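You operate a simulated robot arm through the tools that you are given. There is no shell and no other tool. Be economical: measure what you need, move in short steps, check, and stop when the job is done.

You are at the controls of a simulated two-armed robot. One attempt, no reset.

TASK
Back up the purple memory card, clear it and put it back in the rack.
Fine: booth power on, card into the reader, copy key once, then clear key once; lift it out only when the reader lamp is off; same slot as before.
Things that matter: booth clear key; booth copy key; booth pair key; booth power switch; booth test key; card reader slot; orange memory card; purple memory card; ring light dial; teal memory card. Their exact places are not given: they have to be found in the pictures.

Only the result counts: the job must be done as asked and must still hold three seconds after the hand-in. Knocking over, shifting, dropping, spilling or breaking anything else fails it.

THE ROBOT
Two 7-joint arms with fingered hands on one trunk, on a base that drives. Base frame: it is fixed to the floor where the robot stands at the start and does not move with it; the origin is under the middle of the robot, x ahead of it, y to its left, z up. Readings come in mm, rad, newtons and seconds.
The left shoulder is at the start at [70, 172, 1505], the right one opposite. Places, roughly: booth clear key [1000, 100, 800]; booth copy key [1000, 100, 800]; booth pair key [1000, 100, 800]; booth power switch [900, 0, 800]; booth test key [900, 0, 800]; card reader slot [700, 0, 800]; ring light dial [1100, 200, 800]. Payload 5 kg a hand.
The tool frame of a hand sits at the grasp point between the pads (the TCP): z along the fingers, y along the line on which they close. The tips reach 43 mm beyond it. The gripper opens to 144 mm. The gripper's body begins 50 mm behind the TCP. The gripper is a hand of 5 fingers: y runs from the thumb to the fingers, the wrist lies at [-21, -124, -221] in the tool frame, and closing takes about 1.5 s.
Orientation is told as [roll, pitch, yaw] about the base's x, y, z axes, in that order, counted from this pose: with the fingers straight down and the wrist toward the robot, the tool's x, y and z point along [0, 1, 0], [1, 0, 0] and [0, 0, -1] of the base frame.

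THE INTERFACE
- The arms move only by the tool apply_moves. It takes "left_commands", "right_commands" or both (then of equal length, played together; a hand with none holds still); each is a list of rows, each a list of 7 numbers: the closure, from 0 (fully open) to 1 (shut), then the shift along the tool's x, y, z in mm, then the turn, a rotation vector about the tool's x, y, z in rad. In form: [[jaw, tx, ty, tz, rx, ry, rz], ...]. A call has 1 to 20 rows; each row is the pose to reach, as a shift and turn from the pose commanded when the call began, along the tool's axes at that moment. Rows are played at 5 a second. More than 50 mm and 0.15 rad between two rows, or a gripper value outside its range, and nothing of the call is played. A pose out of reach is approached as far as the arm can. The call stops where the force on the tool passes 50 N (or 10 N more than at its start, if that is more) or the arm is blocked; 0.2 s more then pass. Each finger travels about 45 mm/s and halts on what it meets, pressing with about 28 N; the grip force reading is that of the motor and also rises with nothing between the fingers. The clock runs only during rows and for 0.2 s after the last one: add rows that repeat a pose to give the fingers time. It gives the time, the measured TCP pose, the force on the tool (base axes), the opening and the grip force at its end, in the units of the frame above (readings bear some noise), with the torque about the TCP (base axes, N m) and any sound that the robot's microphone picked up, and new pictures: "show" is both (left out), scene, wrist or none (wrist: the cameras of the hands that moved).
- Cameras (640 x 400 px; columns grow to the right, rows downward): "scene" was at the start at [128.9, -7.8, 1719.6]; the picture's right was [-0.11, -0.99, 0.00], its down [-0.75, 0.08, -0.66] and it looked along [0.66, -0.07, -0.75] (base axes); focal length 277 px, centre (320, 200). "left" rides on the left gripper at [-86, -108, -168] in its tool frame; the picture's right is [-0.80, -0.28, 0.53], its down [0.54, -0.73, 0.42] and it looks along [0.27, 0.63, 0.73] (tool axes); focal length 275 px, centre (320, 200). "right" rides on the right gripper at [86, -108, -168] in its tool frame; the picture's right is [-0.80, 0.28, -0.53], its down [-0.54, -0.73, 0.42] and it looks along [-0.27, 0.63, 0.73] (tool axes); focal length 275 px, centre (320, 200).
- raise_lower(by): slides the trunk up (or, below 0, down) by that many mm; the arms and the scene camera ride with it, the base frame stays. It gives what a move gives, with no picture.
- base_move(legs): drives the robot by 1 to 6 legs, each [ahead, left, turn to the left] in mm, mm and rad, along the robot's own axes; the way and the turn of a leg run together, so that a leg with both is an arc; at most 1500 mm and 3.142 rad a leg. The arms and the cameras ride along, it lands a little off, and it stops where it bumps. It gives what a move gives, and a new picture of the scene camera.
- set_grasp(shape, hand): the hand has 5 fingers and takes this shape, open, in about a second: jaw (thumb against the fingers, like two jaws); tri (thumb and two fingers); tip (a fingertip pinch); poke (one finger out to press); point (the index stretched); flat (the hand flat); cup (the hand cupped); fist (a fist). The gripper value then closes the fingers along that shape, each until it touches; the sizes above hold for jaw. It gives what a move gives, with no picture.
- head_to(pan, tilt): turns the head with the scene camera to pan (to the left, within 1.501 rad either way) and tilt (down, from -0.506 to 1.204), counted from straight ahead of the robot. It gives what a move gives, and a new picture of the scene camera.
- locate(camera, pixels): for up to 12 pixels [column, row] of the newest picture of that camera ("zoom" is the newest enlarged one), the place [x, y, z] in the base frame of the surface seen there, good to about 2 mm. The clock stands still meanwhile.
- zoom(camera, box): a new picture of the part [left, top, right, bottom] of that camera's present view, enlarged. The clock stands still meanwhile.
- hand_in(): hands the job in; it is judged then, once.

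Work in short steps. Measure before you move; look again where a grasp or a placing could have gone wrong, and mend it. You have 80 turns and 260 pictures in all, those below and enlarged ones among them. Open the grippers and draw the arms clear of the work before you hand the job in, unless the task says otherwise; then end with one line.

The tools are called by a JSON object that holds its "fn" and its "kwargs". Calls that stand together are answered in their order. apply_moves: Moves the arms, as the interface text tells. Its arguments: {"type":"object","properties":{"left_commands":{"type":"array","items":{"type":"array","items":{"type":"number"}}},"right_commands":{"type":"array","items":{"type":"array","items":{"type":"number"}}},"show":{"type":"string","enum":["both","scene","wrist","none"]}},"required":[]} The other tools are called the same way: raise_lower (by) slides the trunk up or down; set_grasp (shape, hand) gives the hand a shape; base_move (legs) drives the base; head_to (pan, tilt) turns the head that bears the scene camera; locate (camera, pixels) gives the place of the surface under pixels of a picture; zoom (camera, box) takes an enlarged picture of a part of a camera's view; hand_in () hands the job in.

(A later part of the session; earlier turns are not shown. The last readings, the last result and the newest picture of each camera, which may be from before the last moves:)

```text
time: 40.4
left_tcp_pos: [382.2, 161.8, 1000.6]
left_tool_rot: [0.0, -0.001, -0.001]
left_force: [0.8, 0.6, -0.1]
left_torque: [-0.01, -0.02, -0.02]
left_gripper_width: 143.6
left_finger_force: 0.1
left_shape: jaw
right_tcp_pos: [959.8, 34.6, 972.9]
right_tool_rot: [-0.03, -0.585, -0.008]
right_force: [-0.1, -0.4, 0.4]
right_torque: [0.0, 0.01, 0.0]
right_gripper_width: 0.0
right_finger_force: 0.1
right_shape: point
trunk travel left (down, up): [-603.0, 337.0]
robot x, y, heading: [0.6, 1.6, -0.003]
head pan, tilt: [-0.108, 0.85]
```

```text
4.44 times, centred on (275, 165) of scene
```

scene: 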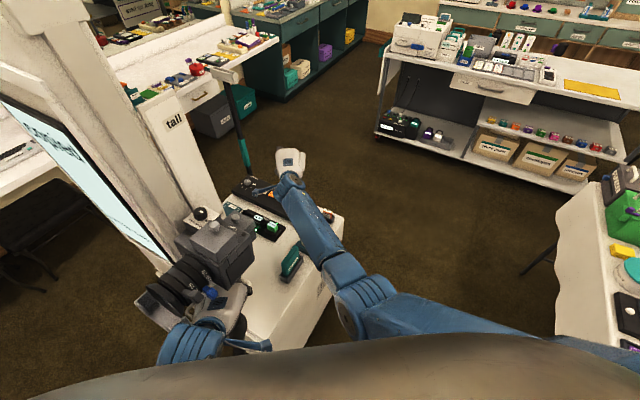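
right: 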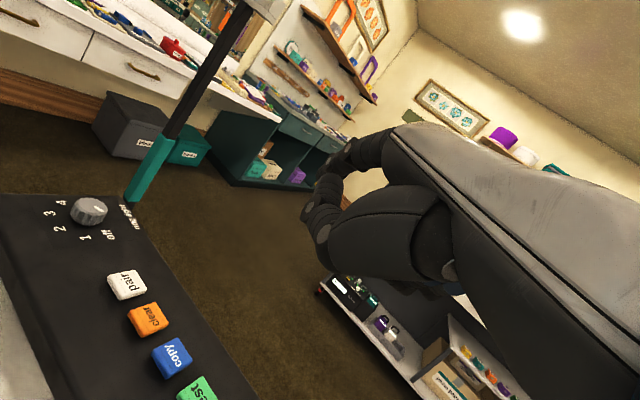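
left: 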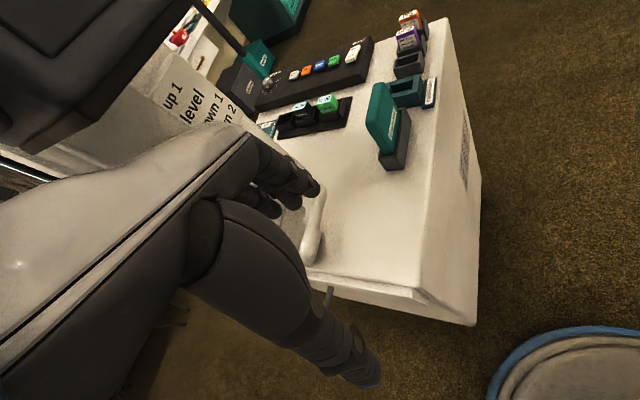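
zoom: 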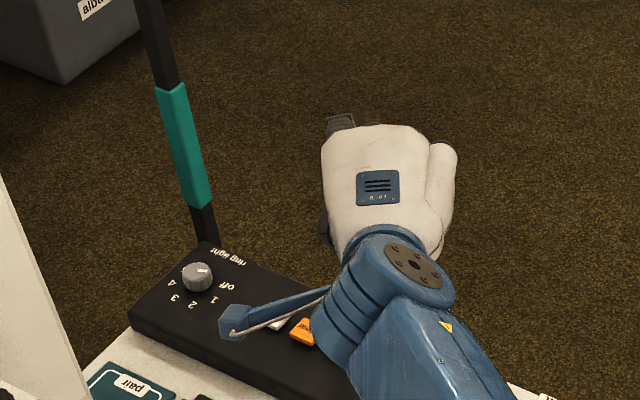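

The index now points out along the palm. I locate its tip relative to the TCP.

{"fn": "zoom", "kwargs": {"camera": "right", "box": [280, 100, 440, 240]}}

{"fn": "locate", "kwargs": {"camera": "right", "pixels": [[335, 160], [340, 152], [350, 148], [330, 170], [358, 140], [325, 182], [308, 212], [322, 232], [325, 200], [370, 150], [390, 150]]}}

```text
2.86 times, centred on (360, 170) of right
```

zoom: 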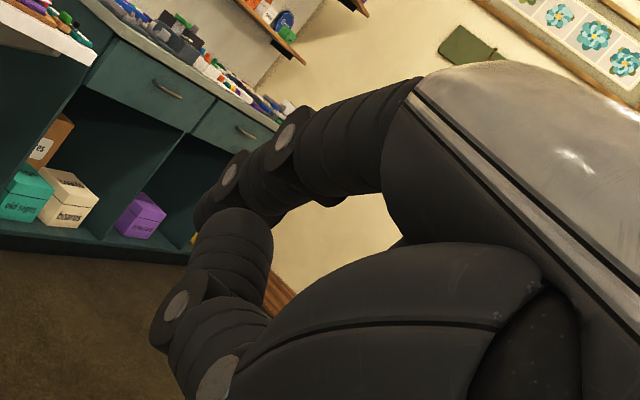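

```text
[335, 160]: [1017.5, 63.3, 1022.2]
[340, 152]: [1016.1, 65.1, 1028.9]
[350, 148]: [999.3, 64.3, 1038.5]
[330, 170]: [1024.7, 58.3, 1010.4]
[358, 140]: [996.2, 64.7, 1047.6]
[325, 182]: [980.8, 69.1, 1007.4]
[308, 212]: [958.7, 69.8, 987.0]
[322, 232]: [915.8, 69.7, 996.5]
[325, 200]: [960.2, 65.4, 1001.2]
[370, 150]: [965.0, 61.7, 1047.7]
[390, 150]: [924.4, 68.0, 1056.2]
```

Point shape gains no reach. Plan: draw the right hand back and level, retract the left hand 120 mm straight back (away from camera and cart), then lower the trunk 110 mm.

{"fn": "apply_moves", "kwargs": {"right_commands": [[0, -15, -10, -25, 0.1, 0, 0], [0, -32, -18, -48, 0.2, 0, 0], [0, -48, -25, -70, 0.3, 0, 0], [0, -64, -31, -92, 0.4, 0, 0], [0, -80, -37, -113, 0.5, 0, 0], [0, -95, -43.7, -133, 0.585, 0, 0], [0, -95, -43.7, -133, 0.585, 0, 0]], "left_commands": [[0, 0, -20, 0, 0, 0, 0], [0, 0, -40, 0, 0, 0, 0], [0, 0, -60, 0, 0, 0, 0], [0, 0, -80, 0, 0, 0, 0], [0, 0, -100, 0, 0, 0, 0], [0, 0, -120, 0, 0, 0, 0], [0, 0, -120, 0, 0, 0, 0]], "show": "both"}}

{"fn": "set_grasp", "kwargs": {"hand": "right", "shape": "poke"}}

```text
time: 42.0
left_tcp_pos: [272.7, 149.6, 953.6]
left_tool_rot: [-0.001, -0.002, -0.001]
left_force: [-0.2, 0.1, 0.3]
left_torque: [0.0, 0.02, -0.03]
left_gripper_width: 143.7
left_finger_force: 0.0
left_shape: jaw
left hand out of reach, approached as far as the arm can: row 1, 2, 3, 4, 5, 6, 7
right_tcp_pos: [849.1, -64.9, 1059.5]
right_tool_rot: [-0.039, 0.002, -0.034]
right_force: [0.6, 0.0, -0.2]
right_torque: [0.01, 0.0, -0.04]
right_gripper_width: 0.2
right_finger_force: 0.1
right_shape: point
trunk travel left (down, up): [-603.0, 337.0]
robot x, y, heading: [1.4, -1.8, -0.002]
head pan, tilt: [-0.108, 0.85]
```

scene: 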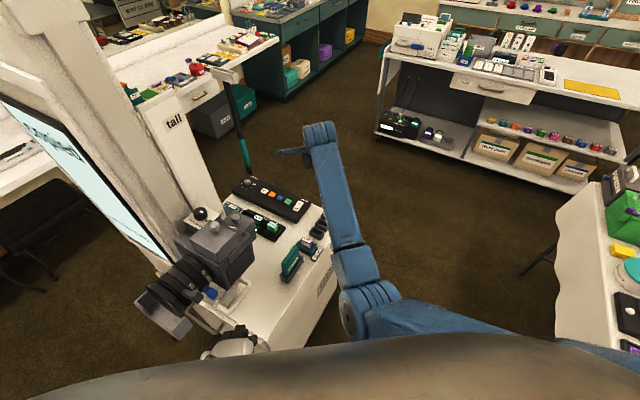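
right: 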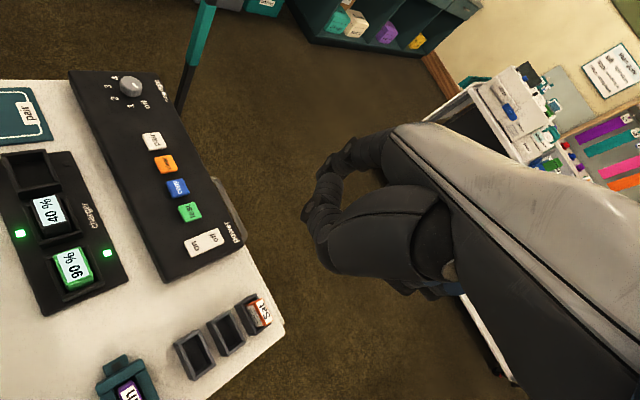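
left: 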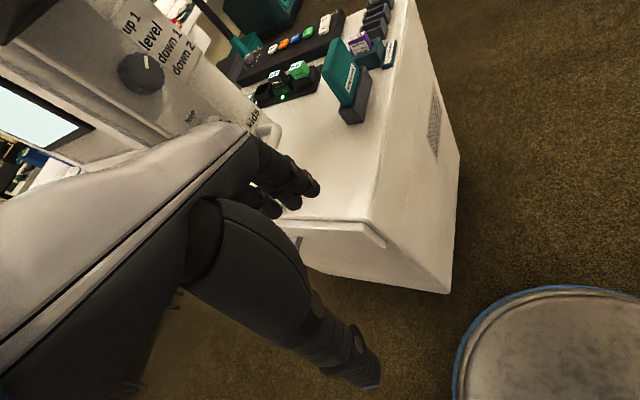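

```text
time: 42.9
left_tcp_pos: [271.4, 150.7, 953.2]
left_tool_rot: [0.0, -0.001, 0.0]
left_force: [0.4, -0.1, 0.0]
left_torque: [-0.02, 0.0, -0.04]
left_gripper_width: 144.0
left_finger_force: 0.0
left_shape: jaw
right_tcp_pos: [849.6, -65.1, 1061.0]
right_tool_rot: [-0.037, -0.003, -0.033]
right_force: [-0.4, -0.4, -0.1]
right_torque: [0.02, -0.02, -0.02]
right_gripper_width: 0.0
right_finger_force: 0.0
right_shape: poke
trunk travel left (down, up): [-603.0, 337.0]
robot x, y, heading: [-1.2, -0.0, 0.001]
head pan, tilt: [-0.108, 0.85]
```

Both hands are clear and the camera is untouched. The robot base (blue rim) is near the cart, so I lower the trunk 120 mm rather than drive.

{"fn": "raise_lower", "kwargs": {"by": -120}}

{"fn": "zoom", "kwargs": {"camera": "scene", "box": [0, 0, 640, 400]}}

{"fn": "zoom", "kwargs": {"camera": "right", "box": [0, 60, 420, 400]}}

```text
time: 44.4
left_tcp_pos: [272.0, 151.2, 833.2]
left_tool_rot: [0.003, 0.0, -0.001]
left_force: [0.9, -0.6, -0.5]
left_torque: [-0.01, 0.03, -0.01]
left_gripper_width: 143.7
left_finger_force: 0.1
left_shape: jaw
right_tcp_pos: [849.1, -64.7, 942.5]
right_tool_rot: [-0.037, -0.003, -0.035]
right_force: [0.2, 1.2, -0.5]
right_torque: [0.02, -0.01, -0.02]
right_gripper_width: 0.0
right_finger_force: 0.1
right_shape: poke
trunk travel left (down, up): [-483.0, 457.0]
robot x, y, heading: [1.5, -0.4, -0.003]
head pan, tilt: [-0.108, 0.85]
```

```text
1.00 times, centred on (320, 200) of scene
```

zoom: 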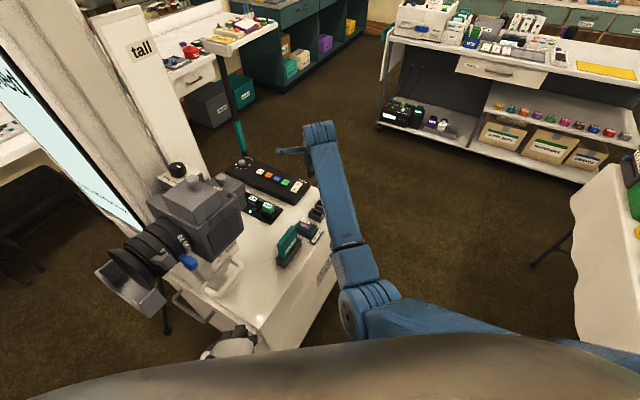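

```text
1.18 times, centred on (210, 230) of right
```

zoom: 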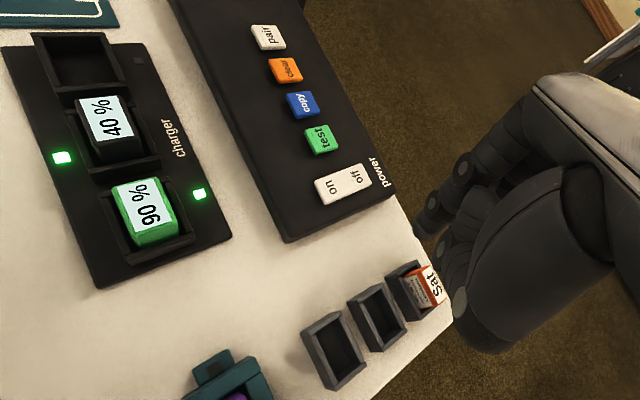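

Now approach the clear key: shift and tilt 0.4 rad to hover with the tip ~45 mm above it.

{"fn": "apply_moves", "kwargs": {"right_commands": [[0, 25, 18, 0, -0.07, 0.007, -0.007], [0, 50, 36, 0, -0.14, 0.014, -0.014], [0, 75, 54, 5, -0.21, 0.02, -0.02], [0, 100, 72, 15, -0.28, 0.025, -0.025], [0, 125, 90, 28, -0.34, 0.03, -0.03], [0, 148, 110, 44, -0.4, 0.037, -0.035], [0, 165, 125, 57, -0.4, 0.037, -0.035], [0, 165, 125, 57, -0.4, 0.037, -0.035]], "show": "both"}}

{"fn": "zoom", "kwargs": {"camera": "right", "box": [220, 180, 360, 300]}}

```text
time: 46.4
left_tcp_pos: [272.2, 150.8, 834.1]
left_tool_rot: [0.0, -0.001, 0.0]
left_force: [0.6, 0.1, 0.1]
left_torque: [0.02, 0.01, 0.0]
left_gripper_width: 143.6
left_finger_force: 0.0
left_shape: jaw
right_tcp_pos: [993.9, 21.6, 864.0]
right_tool_rot: [-0.07, -0.402, -0.011]
right_force: [0.3, 0.2, -0.6]
right_torque: [-0.03, 0.0, 0.01]
right_gripper_width: 0.0
right_finger_force: 0.1
right_shape: poke
trunk travel left (down, up): [-483.0, 457.0]
robot x, y, heading: [-1.0, 0.6, 0.001]
head pan, tilt: [-0.108, 0.85]
stopped in row 8 (right hand): the arm was blocked; the commanded pose is now the measured one
```

scene: 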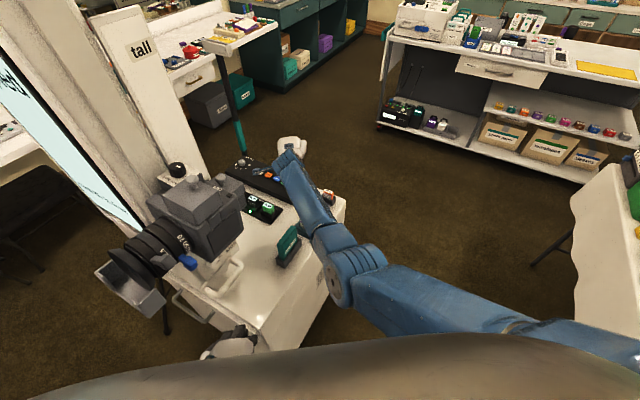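
right: 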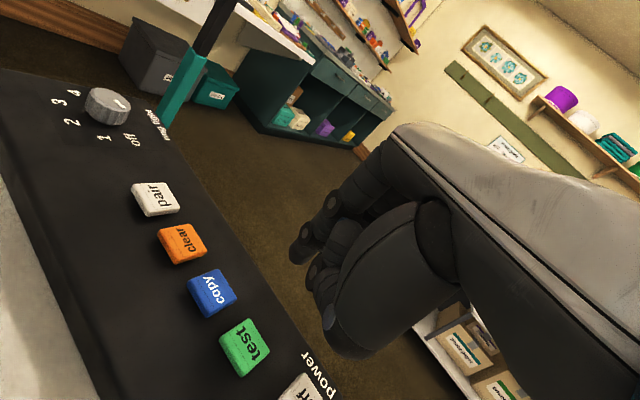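

```text
3.33 times, centred on (290, 240) of right
```

zoom: 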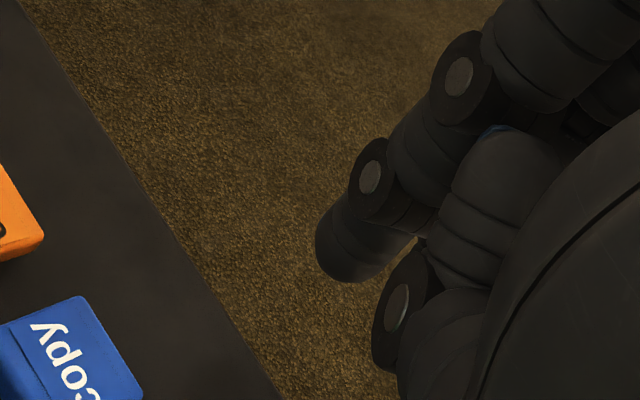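

The arm jammed sideways at y 22 (nothing touched, likely a joint limit). I yaw the hand +0.3 so the wrist sits toward the right shoulder and try again, lifting first.

{"fn": "apply_moves", "kwargs": {"right_commands": [[0, 0, -10, -20, 0, 0.03, -0.08], [0, 8, -12, -28, 0, 0.07, -0.16], [0, 18, -10, -28, 0, 0.1, -0.24], [0, 30, -8, -26, 0, 0.117, -0.276], [0, 45, -6, -25, 0, 0.117, -0.276], [0, 60, -5.6, -25, 0, 0.117, -0.276], [0, 76.5, -5.6, -25, 0, 0.117, -0.276], [0, 76.5, -5.6, -25, 0, 0.117, -0.276]], "show": "both"}}

{"fn": "zoom", "kwargs": {"camera": "scene", "box": [220, 120, 400, 310]}}

```text
time: 48.2
left_tcp_pos: [271.4, 150.0, 834.1]
left_tool_rot: [0.001, 0.0, 0.0]
left_force: [0.2, 0.0, -0.6]
left_torque: [0.02, -0.05, -0.01]
left_gripper_width: 143.8
left_finger_force: 0.0
left_shape: jaw
right_tcp_pos: [980.9, 104.1, 878.1]
right_tool_rot: [-0.059, -0.384, 0.289]
right_force: [0.3, 0.0, -0.2]
right_torque: [0.01, 0.0, 0.03]
right_gripper_width: 0.2
right_finger_force: 0.1
right_shape: poke
trunk travel left (down, up): [-483.0, 457.0]
robot x, y, heading: [0.3, -0.1, -0.001]
head pan, tilt: [-0.108, 0.85]
```

scene: 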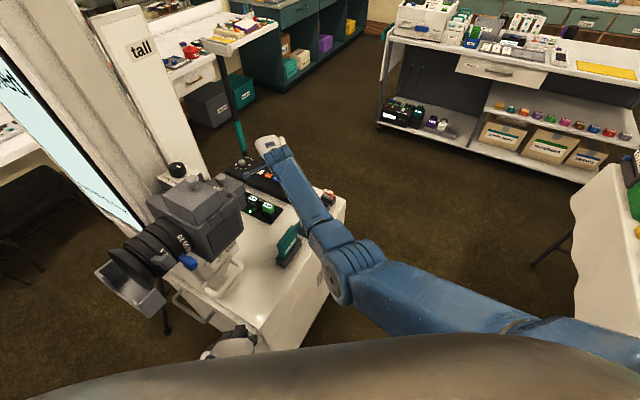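
right: 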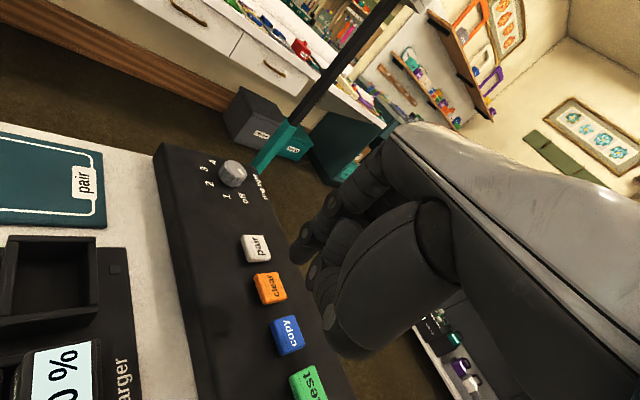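

```text
2.11 times, centred on (310, 215) of scene
```

zoom: 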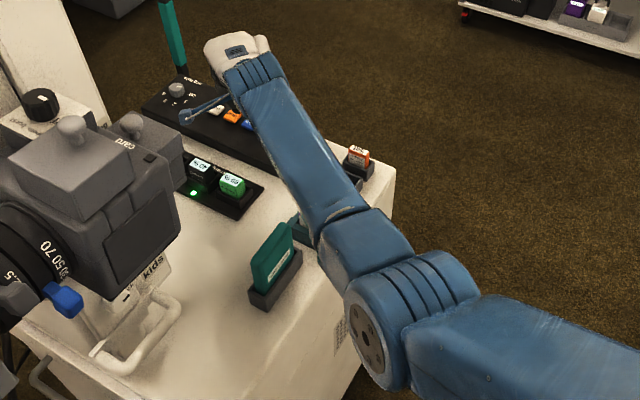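

Reached the area. I locate the tip, the clear key and the forearm's height over the card.

{"fn": "locate", "kwargs": {"camera": "right", "pixels": [[294, 258], [292, 248], [302, 262], [298, 264], [268, 288], [261, 279], [278, 277], [283, 297], [265, 303], [288, 334], [256, 248]]}}

{"fn": "locate", "kwargs": {"camera": "scene", "pixels": [[312, 222], [318, 235], [325, 255], [345, 285], [300, 190], [285, 170]]}}

```text
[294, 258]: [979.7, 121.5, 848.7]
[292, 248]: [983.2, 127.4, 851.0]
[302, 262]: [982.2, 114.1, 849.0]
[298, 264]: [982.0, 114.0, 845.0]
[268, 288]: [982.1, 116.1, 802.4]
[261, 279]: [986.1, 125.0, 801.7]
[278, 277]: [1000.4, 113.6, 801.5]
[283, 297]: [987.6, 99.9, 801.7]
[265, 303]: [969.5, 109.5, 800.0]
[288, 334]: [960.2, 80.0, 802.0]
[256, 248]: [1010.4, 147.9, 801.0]
```

```text
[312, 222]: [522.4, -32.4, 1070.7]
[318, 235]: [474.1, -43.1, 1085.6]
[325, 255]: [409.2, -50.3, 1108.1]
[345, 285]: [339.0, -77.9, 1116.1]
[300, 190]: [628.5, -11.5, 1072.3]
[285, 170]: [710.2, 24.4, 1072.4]
```

Tip ≈ (987,118,843); clear key centre (985.5,113.5,802). I lower the tip to about 13 mm above it with a small correction.

{"fn": "apply_moves", "kwargs": {"right_commands": [[0, -1.5, -6, 12, 0, 0, 0], [0, -2.8, -13.2, 24, 0, 0, 0], [0, -2.8, -13.2, 24, 0, 0, 0]], "show": "wrist"}}

{"fn": "zoom", "kwargs": {"camera": "right", "box": [220, 180, 360, 300]}}

```text
time: 49.0
left_tcp_pos: [271.4, 150.8, 834.7]
left_tool_rot: [0.0, 0.0, 0.0]
left_force: [-0.5, -0.3, 0.8]
left_torque: [-0.01, 0.0, 0.02]
left_gripper_width: 143.7
left_finger_force: 0.2
left_shape: jaw
right_tcp_pos: [978.7, 101.0, 852.4]
right_tool_rot: [-0.064, -0.385, 0.29]
right_force: [-0.7, 0.3, 0.4]
right_torque: [-0.02, 0.0, -0.02]
right_gripper_width: 0.0
right_finger_force: 0.1
right_shape: poke
trunk travel left (down, up): [-483.0, 457.0]
robot x, y, heading: [-0.1, -3.6, 0.0]
head pan, tilt: [-0.108, 0.85]
```

right: 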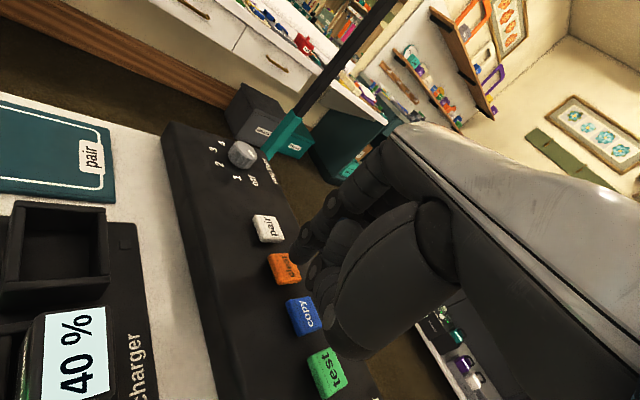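

```text
3.33 times, centred on (290, 240) of right
```

zoom: 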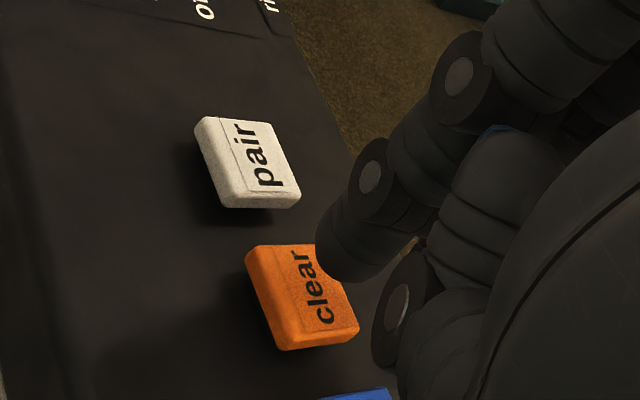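

I confirm tip versus key once more before the single press.

{"fn": "locate", "kwargs": {"camera": "zoom", "pixels": [[325, 262], [345, 278], [320, 242], [360, 275], [248, 255], [310, 243], [357, 330], [285, 348], [305, 290], [385, 360]]}}

```text
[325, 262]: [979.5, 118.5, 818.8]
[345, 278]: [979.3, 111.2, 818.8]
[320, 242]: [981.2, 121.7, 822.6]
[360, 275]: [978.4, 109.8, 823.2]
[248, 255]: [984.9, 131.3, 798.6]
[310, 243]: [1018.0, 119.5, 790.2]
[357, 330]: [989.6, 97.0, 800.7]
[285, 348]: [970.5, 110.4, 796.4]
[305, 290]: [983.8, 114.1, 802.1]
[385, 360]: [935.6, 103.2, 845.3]
```

Aligned on the clear key. I press slowly 16 mm.

{"fn": "apply_moves", "kwargs": {"right_commands": [[0, 0.4, -3, 7.4, 0, 0, 0], [0, 0.6, -4.5, 11.1, 0, 0, 0], [0, 0.7, -5.3, 13, 0, 0, 0], [0, 0.9, -6, 14.8, 0, 0, 0]], "show": "scene"}}

```text
time: 50.0
left_tcp_pos: [271.5, 150.8, 833.8]
left_tool_rot: [0.0, 0.0, 0.0]
left_force: [-0.2, 0.0, 0.4]
left_torque: [-0.03, 0.02, 0.0]
left_gripper_width: 143.8
left_finger_force: 0.1
left_shape: jaw
right_tcp_pos: [978.0, 100.5, 837.7]
right_tool_rot: [-0.061, -0.387, 0.29]
right_force: [-0.9, -0.3, 4.0]
right_torque: [0.07, 0.0, -0.01]
right_gripper_width: 0.3
right_finger_force: 0.0
right_shape: poke
trunk travel left (down, up): [-483.0, 457.0]
robot x, y, heading: [2.3, 1.4, -0.003]
head pan, tilt: [-0.108, 0.85]
heard: click
```

scene: 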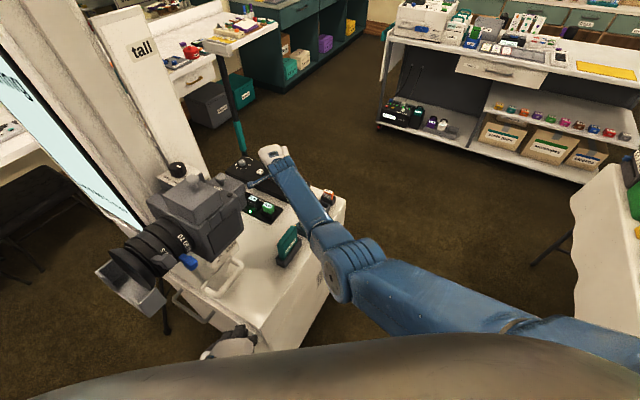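

Click heard. I lift straight up 60 mm and look toward the screen.

{"fn": "apply_moves", "kwargs": {"right_commands": [[0, -1.1, 7.5, -18.5, 0, 0, 0], [0, -3.3, 22.5, -55, 0, 0, 0]], "show": "none"}}

{"fn": "head_to", "kwargs": {"pan": 0.25, "tilt": 0.75}}

```text
time: 50.6
left_tcp_pos: [271.2, 150.8, 834.5]
left_tool_rot: [0.0, -0.002, 0.0]
left_force: [0.4, -0.1, -0.3]
left_torque: [0.03, 0.0, -0.01]
left_gripper_width: 143.6
left_finger_force: 0.0
left_shape: jaw
right_tcp_pos: [980.7, 94.6, 897.9]
right_tool_rot: [-0.068, -0.386, 0.286]
right_force: [0.1, 0.0, -0.2]
right_torque: [0.05, -0.05, -0.04]
right_gripper_width: 0.0
right_finger_force: 0.1
right_shape: poke
trunk travel left (down, up): [-483.0, 457.0]
robot x, y, heading: [-2.3, 2.0, 0.005]
head pan, tilt: [-0.108, 0.85]
```

```text
time: 51.4
left_tcp_pos: [273.3, 150.9, 834.5]
left_tool_rot: [-0.002, 0.0, -0.001]
left_force: [0.2, 1.0, -0.2]
left_torque: [-0.01, -0.03, 0.01]
left_gripper_width: 143.9
left_finger_force: 0.1
left_shape: jaw
right_tcp_pos: [980.2, 94.3, 894.9]
right_tool_rot: [-0.065, -0.385, 0.287]
right_force: [0.8, 0.0, -0.7]
right_torque: [-0.02, 0.01, 0.01]
right_gripper_width: 0.1
right_finger_force: 0.0
right_shape: poke
trunk travel left (down, up): [-483.0, 457.0]
robot x, y, heading: [-1.7, 3.8, 0.0]
head pan, tilt: [0.25, 0.75]
```

scene: 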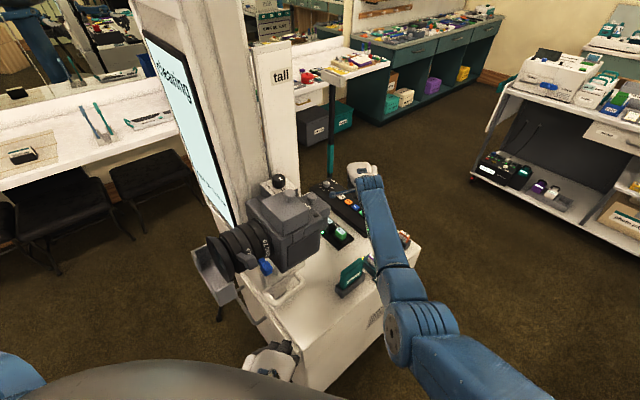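

Screen reads "clearing". I retreat the right hand back and up while levelling it.

{"fn": "apply_moves", "kwargs": {"right_commands": [[0, -13, -10, -28, 0.03, 0.005, 0], [0, -28, -30, -54, 0.08, 0.015, -0.002], [0, -44, -52, -78, 0.15, 0.025, -0.004], [0, -60, -74, -101, 0.22, 0.037, -0.007], [0, -76, -96, -124, 0.29, 0.05, -0.009], [0, -92, -118, -147, 0.35, 0.06, -0.011], [0, -108, -140, -169, 0.385, 0.065, -0.0125], [0, -108, -140, -169, 0.385, 0.065, -0.0125]], "show": "scene"}}

{"fn": "set_grasp", "kwargs": {"hand": "right", "shape": "tip"}}

```text
time: 53.2
left_tcp_pos: [273.0, 150.3, 834.0]
left_tool_rot: [0.0, 0.001, 0.001]
left_force: [0.6, 0.1, 0.0]
left_torque: [0.01, 0.0, -0.01]
left_gripper_width: 143.9
left_finger_force: 0.1
left_shape: jaw
right_tcp_pos: [818.0, -49.1, 1005.0]
right_tool_rot: [0.003, 0.004, 0.291]
right_force: [-0.1, 0.5, -0.3]
right_torque: [-0.05, 0.04, 0.03]
right_gripper_width: 0.1
right_finger_force: 0.1
right_shape: poke
trunk travel left (down, up): [-483.0, 457.0]
robot x, y, heading: [1.1, -0.1, 0.0]
head pan, tilt: [0.25, 0.75]
```

scene: 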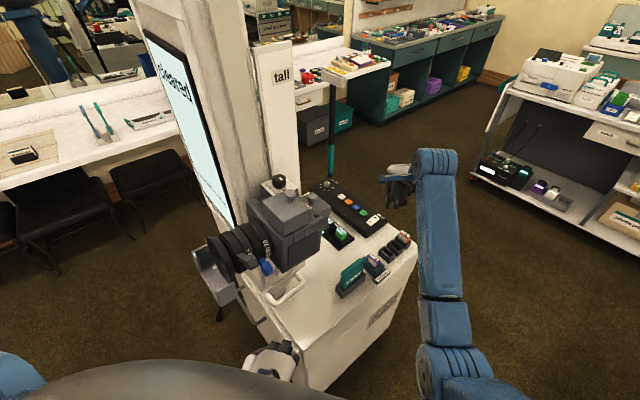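

```text
time: 54.1
left_tcp_pos: [272.8, 150.9, 833.8]
left_tool_rot: [0.001, -0.001, -0.001]
left_force: [-0.6, -0.7, 0.5]
left_torque: [0.02, 0.01, -0.04]
left_gripper_width: 143.8
left_finger_force: 0.1
left_shape: jaw
right_tcp_pos: [819.0, -47.7, 1005.4]
right_tool_rot: [0.003, 0.001, 0.289]
right_force: [0.3, -1.1, -0.3]
right_torque: [0.0, 0.0, -0.02]
right_gripper_width: 143.8
right_finger_force: 0.1
right_shape: tip
trunk travel left (down, up): [-483.0, 457.0]
robot x, y, heading: [-0.0, -2.7, -0.002]
head pan, tilt: [0.25, 0.75]
```

Screen reads "cleared". I bring the hand over the reader at yaw 0.94 with the pinch at 0.6, and check the lamp.

{"fn": "apply_moves", "kwargs": {"right_commands": [[0.6, 8, -14, 0, 0, 0, -0.12], [0.6, 18, -30, 0, 0, 0, -0.25], [0.6, 28, -46, 10, 0, 0, -0.38], [0.6, 38, -62, 25, 0, 0, -0.51], [0.6, 48, -80, 45, 0, 0, -0.651], [0.6, 55.6, -94, 70, 0, 0, -0.651], [0.6, 55.6, -94, 87, 0, 0, -0.651], [0.6, 55.6, -94, 87, 0, 0, -0.651]], "show": "both"}}

{"fn": "zoom", "kwargs": {"camera": "right", "box": [200, 180, 360, 340]}}

{"fn": "zoom", "kwargs": {"camera": "scene", "box": [330, 220, 430, 310]}}

```text
time: 55.9
left_tcp_pos: [272.8, 150.3, 833.4]
left_tool_rot: [0.0, 0.0, 0.001]
left_force: [0.5, -0.7, 0.3]
left_torque: [0.0, -0.02, 0.01]
left_gripper_width: 144.1
left_finger_force: 0.0
left_shape: jaw
right_tcp_pos: [711.3, -21.7, 919.1]
right_tool_rot: [0.002, 0.0, 0.943]
right_force: [-0.9, 0.4, -0.9]
right_torque: [0.03, -0.02, -0.02]
right_gripper_width: 58.5
right_finger_force: 0.1
right_shape: tip
trunk travel left (down, up): [-483.0, 457.0]
robot x, y, heading: [0.6, -1.3, -0.002]
head pan, tilt: [0.25, 0.75]
```

scene: 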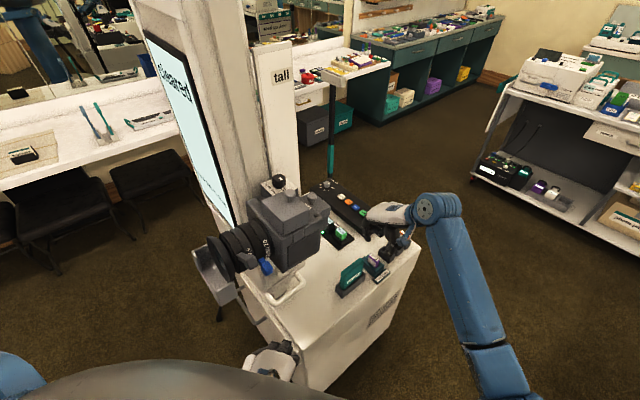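
right: 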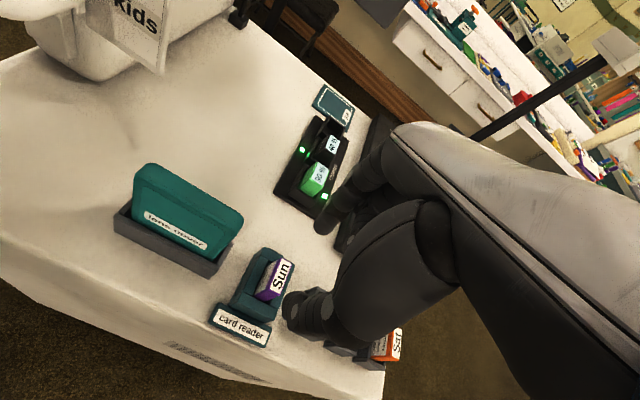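

```text
2.50 times, centred on (280, 260) of right
```

zoom: 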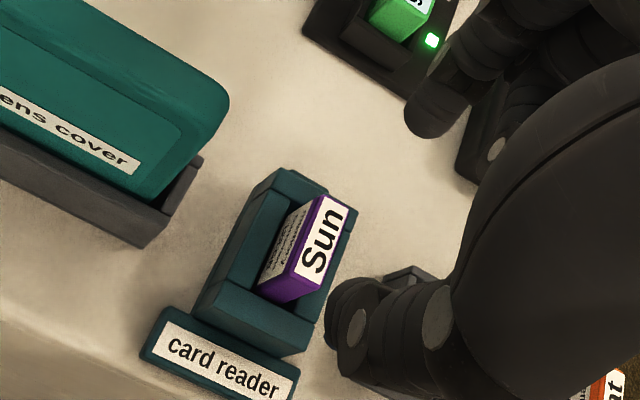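

```text
4.44 times, centred on (380, 265) of scene
```

zoom: 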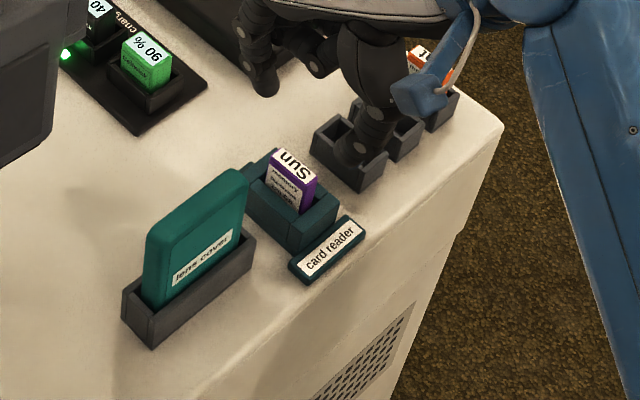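

The lamp at the reader's back end seems dark; I check closely and measure the card's top.

{"fn": "locate", "kwargs": {"camera": "zoom", "pixels": [[275, 152], [317, 180], [295, 170], [272, 160], [316, 190]]}}

{"fn": "locate", "kwargs": {"camera": "right", "pixels": [[281, 261], [292, 264], [282, 293], [275, 288], [284, 277]]}}

{"fn": "zoom", "kwargs": {"camera": "scene", "box": [360, 245, 400, 275]}}

```text
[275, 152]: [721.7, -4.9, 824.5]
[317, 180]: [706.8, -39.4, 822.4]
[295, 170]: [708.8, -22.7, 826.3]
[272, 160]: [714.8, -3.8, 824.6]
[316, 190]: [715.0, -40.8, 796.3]
```

```text
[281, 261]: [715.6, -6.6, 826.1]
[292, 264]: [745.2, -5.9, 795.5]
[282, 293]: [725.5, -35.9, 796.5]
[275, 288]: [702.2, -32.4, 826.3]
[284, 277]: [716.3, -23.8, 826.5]
```

```text
13.33 times, centred on (380, 260) of scene
```

zoom: 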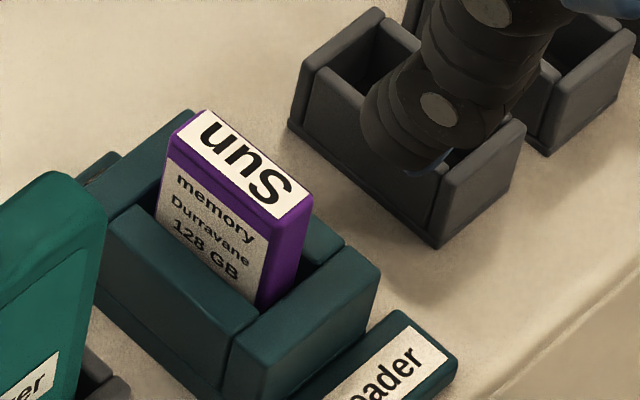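

{"fn": "zoom", "kwargs": {"camera": "right", "box": [250, 235, 300, 275]}}

{"fn": "zoom", "kwargs": {"camera": "left", "box": [320, 0, 420, 80]}}

```text
10.00 times, centred on (275, 255) of right
```

zoom: 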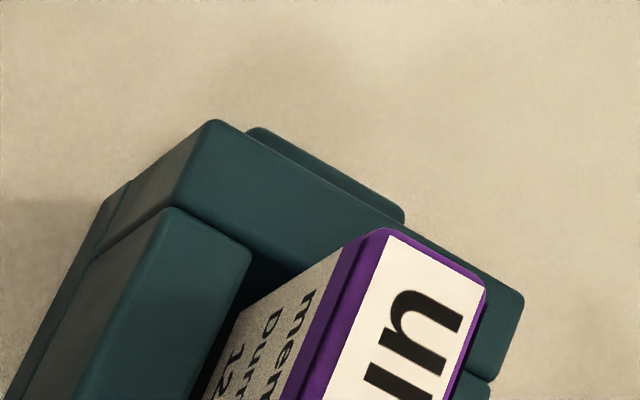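

```text
5.00 times, centred on (370, 40) of left
```

zoom: 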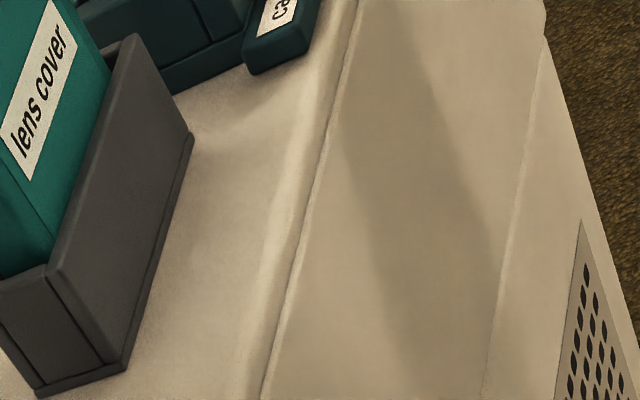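

To be certain of the lamp I raise the trunk back 120 mm, which restores the high viewpoint that showed it lit before.

{"fn": "raise_lower", "kwargs": {"by": 120}}

{"fn": "head_to", "kwargs": {"pan": 0.0, "tilt": 0.85}}

{"fn": "zoom", "kwargs": {"camera": "scene", "box": [300, 210, 370, 260]}}

```text
time: 57.4
left_tcp_pos: [273.3, 150.0, 953.4]
left_tool_rot: [0.0, 0.001, 0.001]
left_force: [-0.5, 0.7, 0.6]
left_torque: [0.0, -0.03, 0.05]
left_gripper_width: 144.0
left_finger_force: 0.0
left_shape: jaw
right_tcp_pos: [713.1, -22.3, 1039.5]
right_tool_rot: [0.004, 0.0, 0.941]
right_force: [0.6, 0.0, 0.1]
right_torque: [0.02, -0.01, 0.04]
right_gripper_width: 58.5
right_finger_force: 0.0
right_shape: tip
trunk travel left (down, up): [-603.0, 337.0]
robot x, y, heading: [4.5, -0.1, -0.0]
head pan, tilt: [0.25, 0.75]
```

```text
time: 58.2
left_tcp_pos: [273.6, 151.0, 954.0]
left_tool_rot: [0.0, -0.001, -0.001]
left_force: [-0.3, -0.6, 0.1]
left_torque: [-0.01, 0.03, 0.01]
left_gripper_width: 143.8
left_finger_force: 0.1
left_shape: jaw
right_tcp_pos: [712.9, -22.1, 1039.0]
right_tool_rot: [0.004, 0.002, 0.941]
right_force: [0.3, 0.1, 0.0]
right_torque: [-0.02, -0.02, 0.02]
right_gripper_width: 58.6
right_finger_force: 0.1
right_shape: tip
trunk travel left (down, up): [-603.0, 337.0]
robot x, y, heading: [-0.7, -5.0, 0.001]
head pan, tilt: [0.0, 0.85]
```

scene: 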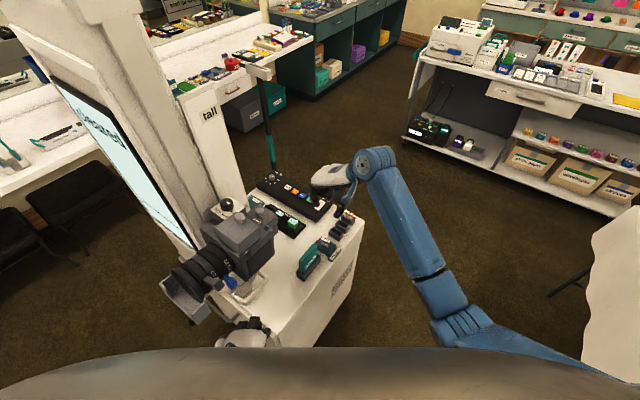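

```text
8.00 times, centred on (335, 235) of scene
```

zoom: 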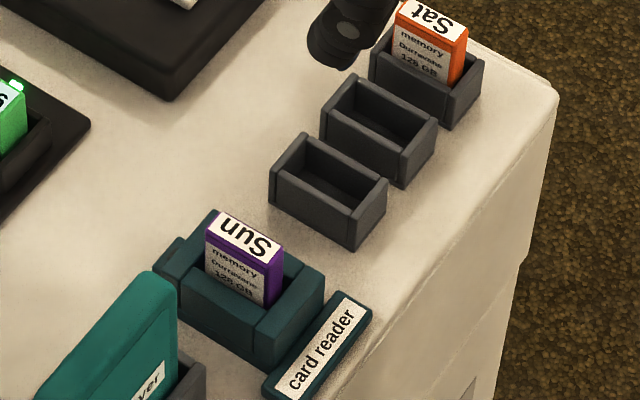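

The lamp block at (170,252) is dark: lamp off. I measure card corners and the middle pocket's opening.

{"fn": "locate", "kwargs": {"camera": "zoom", "pixels": [[209, 228], [225, 212], [284, 246], [270, 266], [246, 238], [328, 122], [360, 85], [424, 122], [395, 150], [375, 118], [322, 110], [435, 125]]}}

{"fn": "locate", "kwargs": {"camera": "zoom", "pixels": [[331, 113], [357, 80], [430, 120], [403, 152], [340, 112], [362, 90], [418, 120], [395, 143], [356, 74], [404, 185]]}}

```text
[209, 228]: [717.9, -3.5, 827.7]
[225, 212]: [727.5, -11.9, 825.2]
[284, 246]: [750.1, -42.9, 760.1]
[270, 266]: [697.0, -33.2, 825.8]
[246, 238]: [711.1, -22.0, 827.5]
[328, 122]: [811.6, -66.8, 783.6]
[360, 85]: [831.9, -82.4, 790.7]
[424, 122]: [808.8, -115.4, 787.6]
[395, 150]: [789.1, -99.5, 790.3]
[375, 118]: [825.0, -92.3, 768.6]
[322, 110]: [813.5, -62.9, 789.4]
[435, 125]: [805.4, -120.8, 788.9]
```

```text
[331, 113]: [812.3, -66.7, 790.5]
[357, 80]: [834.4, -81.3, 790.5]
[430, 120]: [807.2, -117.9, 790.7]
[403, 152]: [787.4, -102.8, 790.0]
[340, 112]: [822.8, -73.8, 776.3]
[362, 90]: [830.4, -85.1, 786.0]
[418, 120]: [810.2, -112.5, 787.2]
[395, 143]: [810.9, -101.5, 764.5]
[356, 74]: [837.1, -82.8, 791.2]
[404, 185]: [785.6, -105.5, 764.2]
```

Card centre (712.2,-22.6) matches my TCP. I go straight down to z≈840 and grip.

{"fn": "apply_moves", "kwargs": {"right_commands": [[0.6, 0, 0, 40, 0, 0, 0], [0.6, 0, 0, 80, 0, 0, 0], [0.6, 0, 0, 115, 0, 0, 0], [0.6, 0, 0, 140, 0, 0, 0], [0.6, 0, 0, 160, 0, 0, 0], [0.6, 0, 0, 160, 0, 0, 0]], "show": "wrist"}}

{"fn": "zoom", "kwargs": {"camera": "right", "box": [220, 200, 360, 340]}}

{"fn": "zoom", "kwargs": {"camera": "scene", "box": [300, 210, 370, 270]}}

```text
time: 59.6
left_tcp_pos: [272.3, 150.9, 954.6]
left_tool_rot: [0.0, -0.001, 0.0]
left_force: [0.2, 0.1, 0.3]
left_torque: [-0.02, -0.02, -0.02]
left_gripper_width: 143.6
left_finger_force: 0.1
left_shape: jaw
right_tcp_pos: [712.5, -21.0, 878.7]
right_tool_rot: [0.005, 0.001, 0.943]
right_force: [0.0, -0.1, -0.2]
right_torque: [0.0, -0.03, 0.02]
right_gripper_width: 58.1
right_finger_force: 0.0
right_shape: tip
trunk travel left (down, up): [-603.0, 337.0]
robot x, y, heading: [-1.4, -2.4, 0.002]
head pan, tilt: [0.0, 0.85]
```

right: 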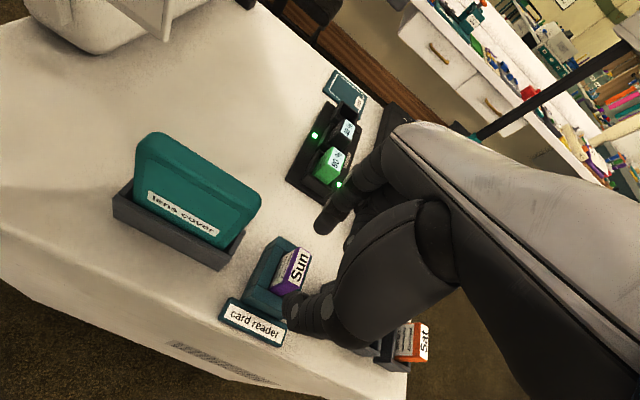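

```text
2.86 times, centred on (290, 270) of right
```

zoom: 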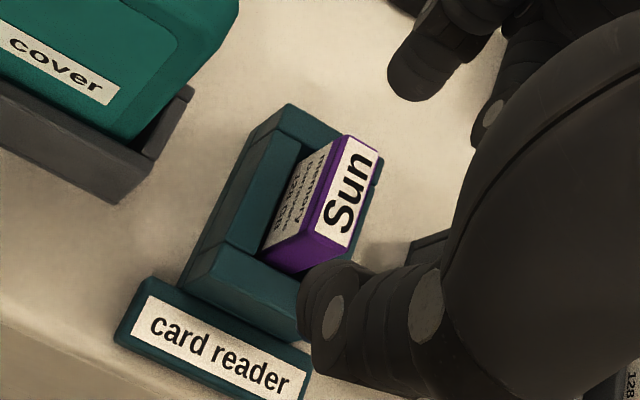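

```text
6.67 times, centred on (335, 240) of scene
```

zoom: 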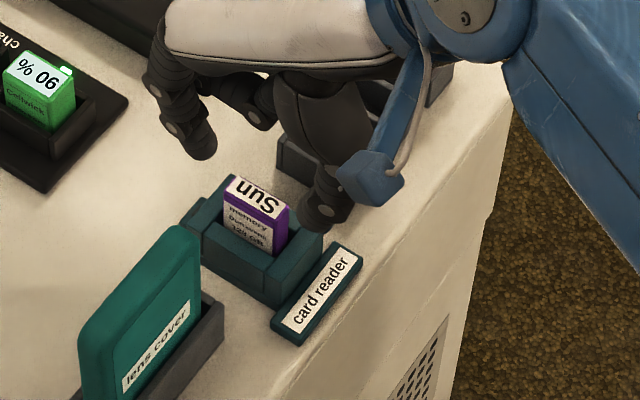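

Aligned. I descend 38 mm and close.

{"fn": "apply_moves", "kwargs": {"right_commands": [[0.6, -1.5, 0, 14, 0, 0, 0], [0.6, -1.5, 0, 28, 0, 0, 0], [0.6, -1.5, 0, 38, 0, 0, 0], [0.6, -1.5, 0, 38, 0, 0, 0], [0.75, -1.5, 0, 38, 0, 0, 0], [0.8, -1.5, 0, 38, 0, 0, 0], [0.9, -1.5, 0, 38, 0, 0, 0], [1, -1.5, 0, 38, 0, 0, 0], [1, -1.5, 0, 38, 0, 0, 0], [1, -1.5, 0, 38, 0, 0, 0]], "show": "wrist"}}

{"fn": "zoom", "kwargs": {"camera": "scene", "box": [300, 210, 370, 270]}}

```text
time: 61.8
left_tcp_pos: [272.4, 150.8, 954.1]
left_tool_rot: [0.0, 0.0, 0.0]
left_force: [0.0, 0.1, -0.1]
left_torque: [-0.02, 0.03, 0.01]
left_gripper_width: 143.9
left_finger_force: 0.0
left_shape: jaw
right_tcp_pos: [713.8, -22.2, 841.5]
right_tool_rot: [0.004, -0.001, 0.94]
right_force: [-1.0, 0.7, 0.0]
right_torque: [0.02, 0.02, -0.03]
right_gripper_width: 33.5
right_finger_force: 28.3
right_shape: tip
trunk travel left (down, up): [-603.0, 337.0]
robot x, y, heading: [0.1, -1.8, -0.001]
head pan, tilt: [0.0, 0.85]
```

right: 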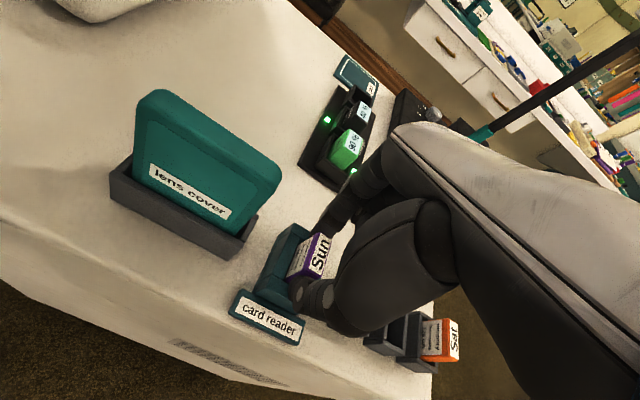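

```text
6.67 times, centred on (335, 240) of scene
```

zoom: 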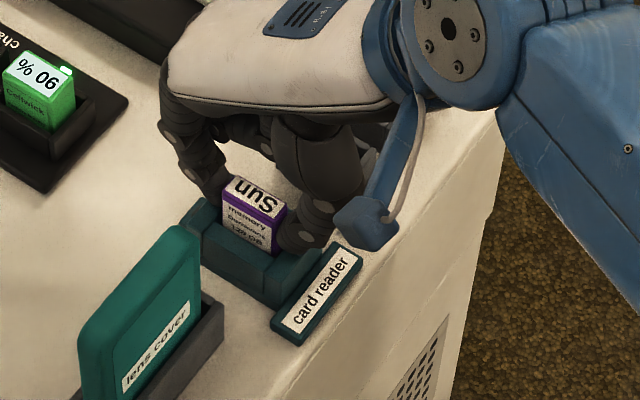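

Gripped (33.5 mm, 28 N). I lift 85 mm and carry it 122 mm back along tool −x to above the middle pocket.

{"fn": "apply_moves", "kwargs": {"right_commands": [[1, 0, 0, -12, 0, 0, 0], [1, 0, 0, -30, 0, 0, 0], [1, 0, 0, -55, 0, 0, 0], [1, 0, 0, -85, 0, 0, 0], [1, -30, 0.5, -85, 0, 0, 0], [1, -60, 1, -85, 0, 0, 0], [1, -90, 1.5, -85, 0, 0, 0], [1, -112, 1.8, -85, 0, 0, 0], [1, -122, 1.8, -85, 0, 0, 0], [1, -122, 1.8, -75, 0, 0, 0], [1, -122, 1.8, -65, 0, 0, 0], [1, -122, 1.8, -65, 0, 0, 0]], "show": "wrist"}}

{"fn": "zoom", "kwargs": {"camera": "scene", "box": [315, 190, 385, 250]}}

```text
time: 64.4
left_tcp_pos: [271.1, 150.0, 953.2]
left_tool_rot: [0.001, 0.001, 0.0]
left_force: [-0.2, 0.8, -0.3]
left_torque: [0.02, 0.02, 0.0]
left_gripper_width: 143.9
left_finger_force: 0.1
left_shape: jaw
right_tcp_pos: [813.5, -92.7, 905.8]
right_tool_rot: [0.003, -0.003, 0.941]
right_force: [0.0, -0.4, -0.5]
right_torque: [-0.01, 0.0, 0.01]
right_gripper_width: 33.6
right_finger_force: 27.6
right_shape: tip
trunk travel left (down, up): [-603.0, 337.0]
robot x, y, heading: [3.0, 1.4, 0.004]
head pan, tilt: [0.0, 0.85]
```

right: 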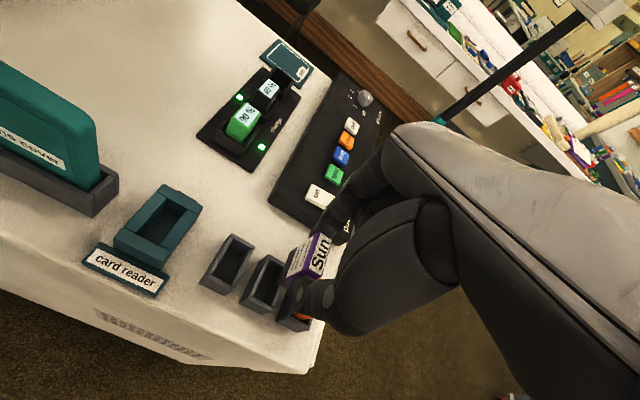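

```text
6.67 times, centred on (350, 220) of scene
```

zoom: 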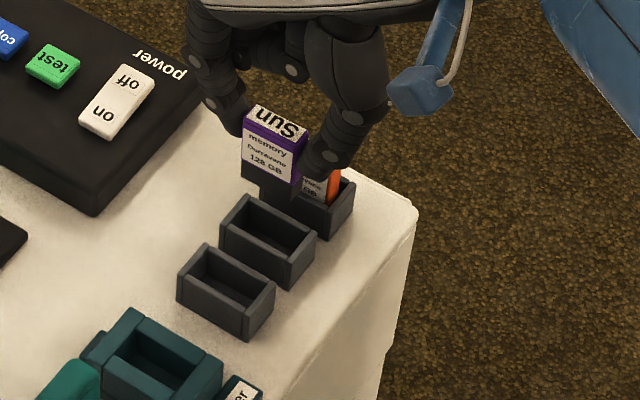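

Over the middle pocket; I lower 36 mm to just above its rim and verify.

{"fn": "apply_moves", "kwargs": {"right_commands": [[1, 0, 0, 18, 0, 0, 0], [1, 0, 0, 36, 0, 0, 0], [1, 0, 0, 36, 0, 0, 0]], "show": "none"}}

{"fn": "zoom", "kwargs": {"camera": "right", "box": [220, 200, 360, 320]}}

{"fn": "zoom", "kwargs": {"camera": "scene", "box": [330, 205, 370, 240]}}

```text
time: 65.2
left_tcp_pos: [272.0, 150.9, 953.5]
left_tool_rot: [-0.001, -0.001, 0.0]
left_force: [0.1, 0.5, -0.3]
left_torque: [0.03, 0.01, 0.04]
left_gripper_width: 143.9
left_finger_force: 0.0
left_shape: jaw
right_tcp_pos: [813.9, -93.6, 869.5]
right_tool_rot: [0.005, -0.003, 0.944]
right_force: [0.7, -0.2, 0.1]
right_torque: [0.04, 0.03, 0.03]
right_gripper_width: 33.5
right_finger_force: 27.9
right_shape: tip
trunk travel left (down, up): [-603.0, 337.0]
robot x, y, heading: [0.9, 0.6, -0.002]
head pan, tilt: [0.0, 0.85]
```

```text
3.33 times, centred on (290, 260) of right
```

zoom: 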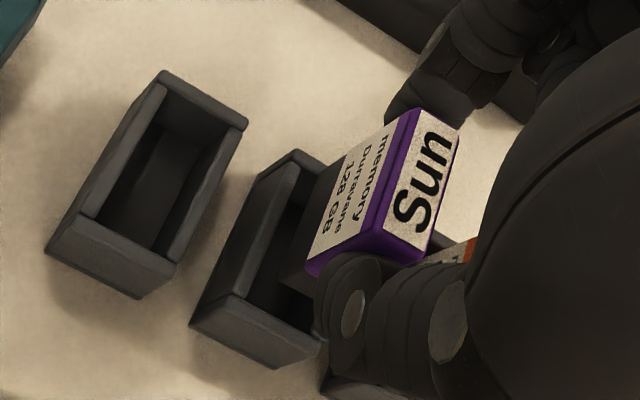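

```text
11.43 times, centred on (350, 222) of scene
```

zoom: 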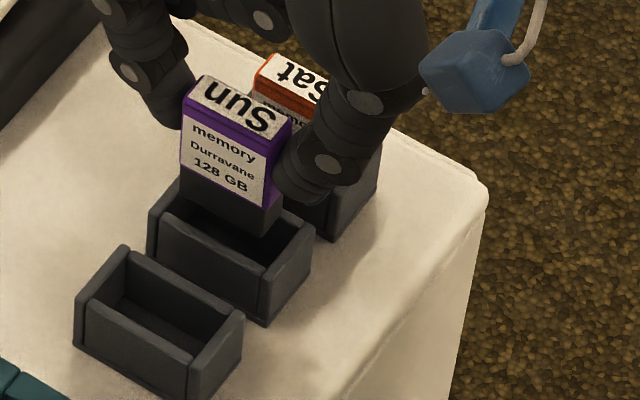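

{"fn": "locate", "kwargs": {"camera": "zoom", "pixels": [[182, 160], [182, 180], [262, 225], [270, 205], [185, 98], [205, 78], [225, 105], [264, 135], [158, 225], [265, 278], [280, 265], [178, 180]]}}

```text
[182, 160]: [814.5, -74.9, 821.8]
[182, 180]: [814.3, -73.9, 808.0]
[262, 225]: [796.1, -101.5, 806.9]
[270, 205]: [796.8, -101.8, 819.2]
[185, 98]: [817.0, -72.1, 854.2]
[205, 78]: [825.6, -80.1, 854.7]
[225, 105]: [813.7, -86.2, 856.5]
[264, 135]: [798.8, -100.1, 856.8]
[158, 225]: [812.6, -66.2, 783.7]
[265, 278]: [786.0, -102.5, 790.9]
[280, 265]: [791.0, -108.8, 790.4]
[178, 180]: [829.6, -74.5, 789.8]
```

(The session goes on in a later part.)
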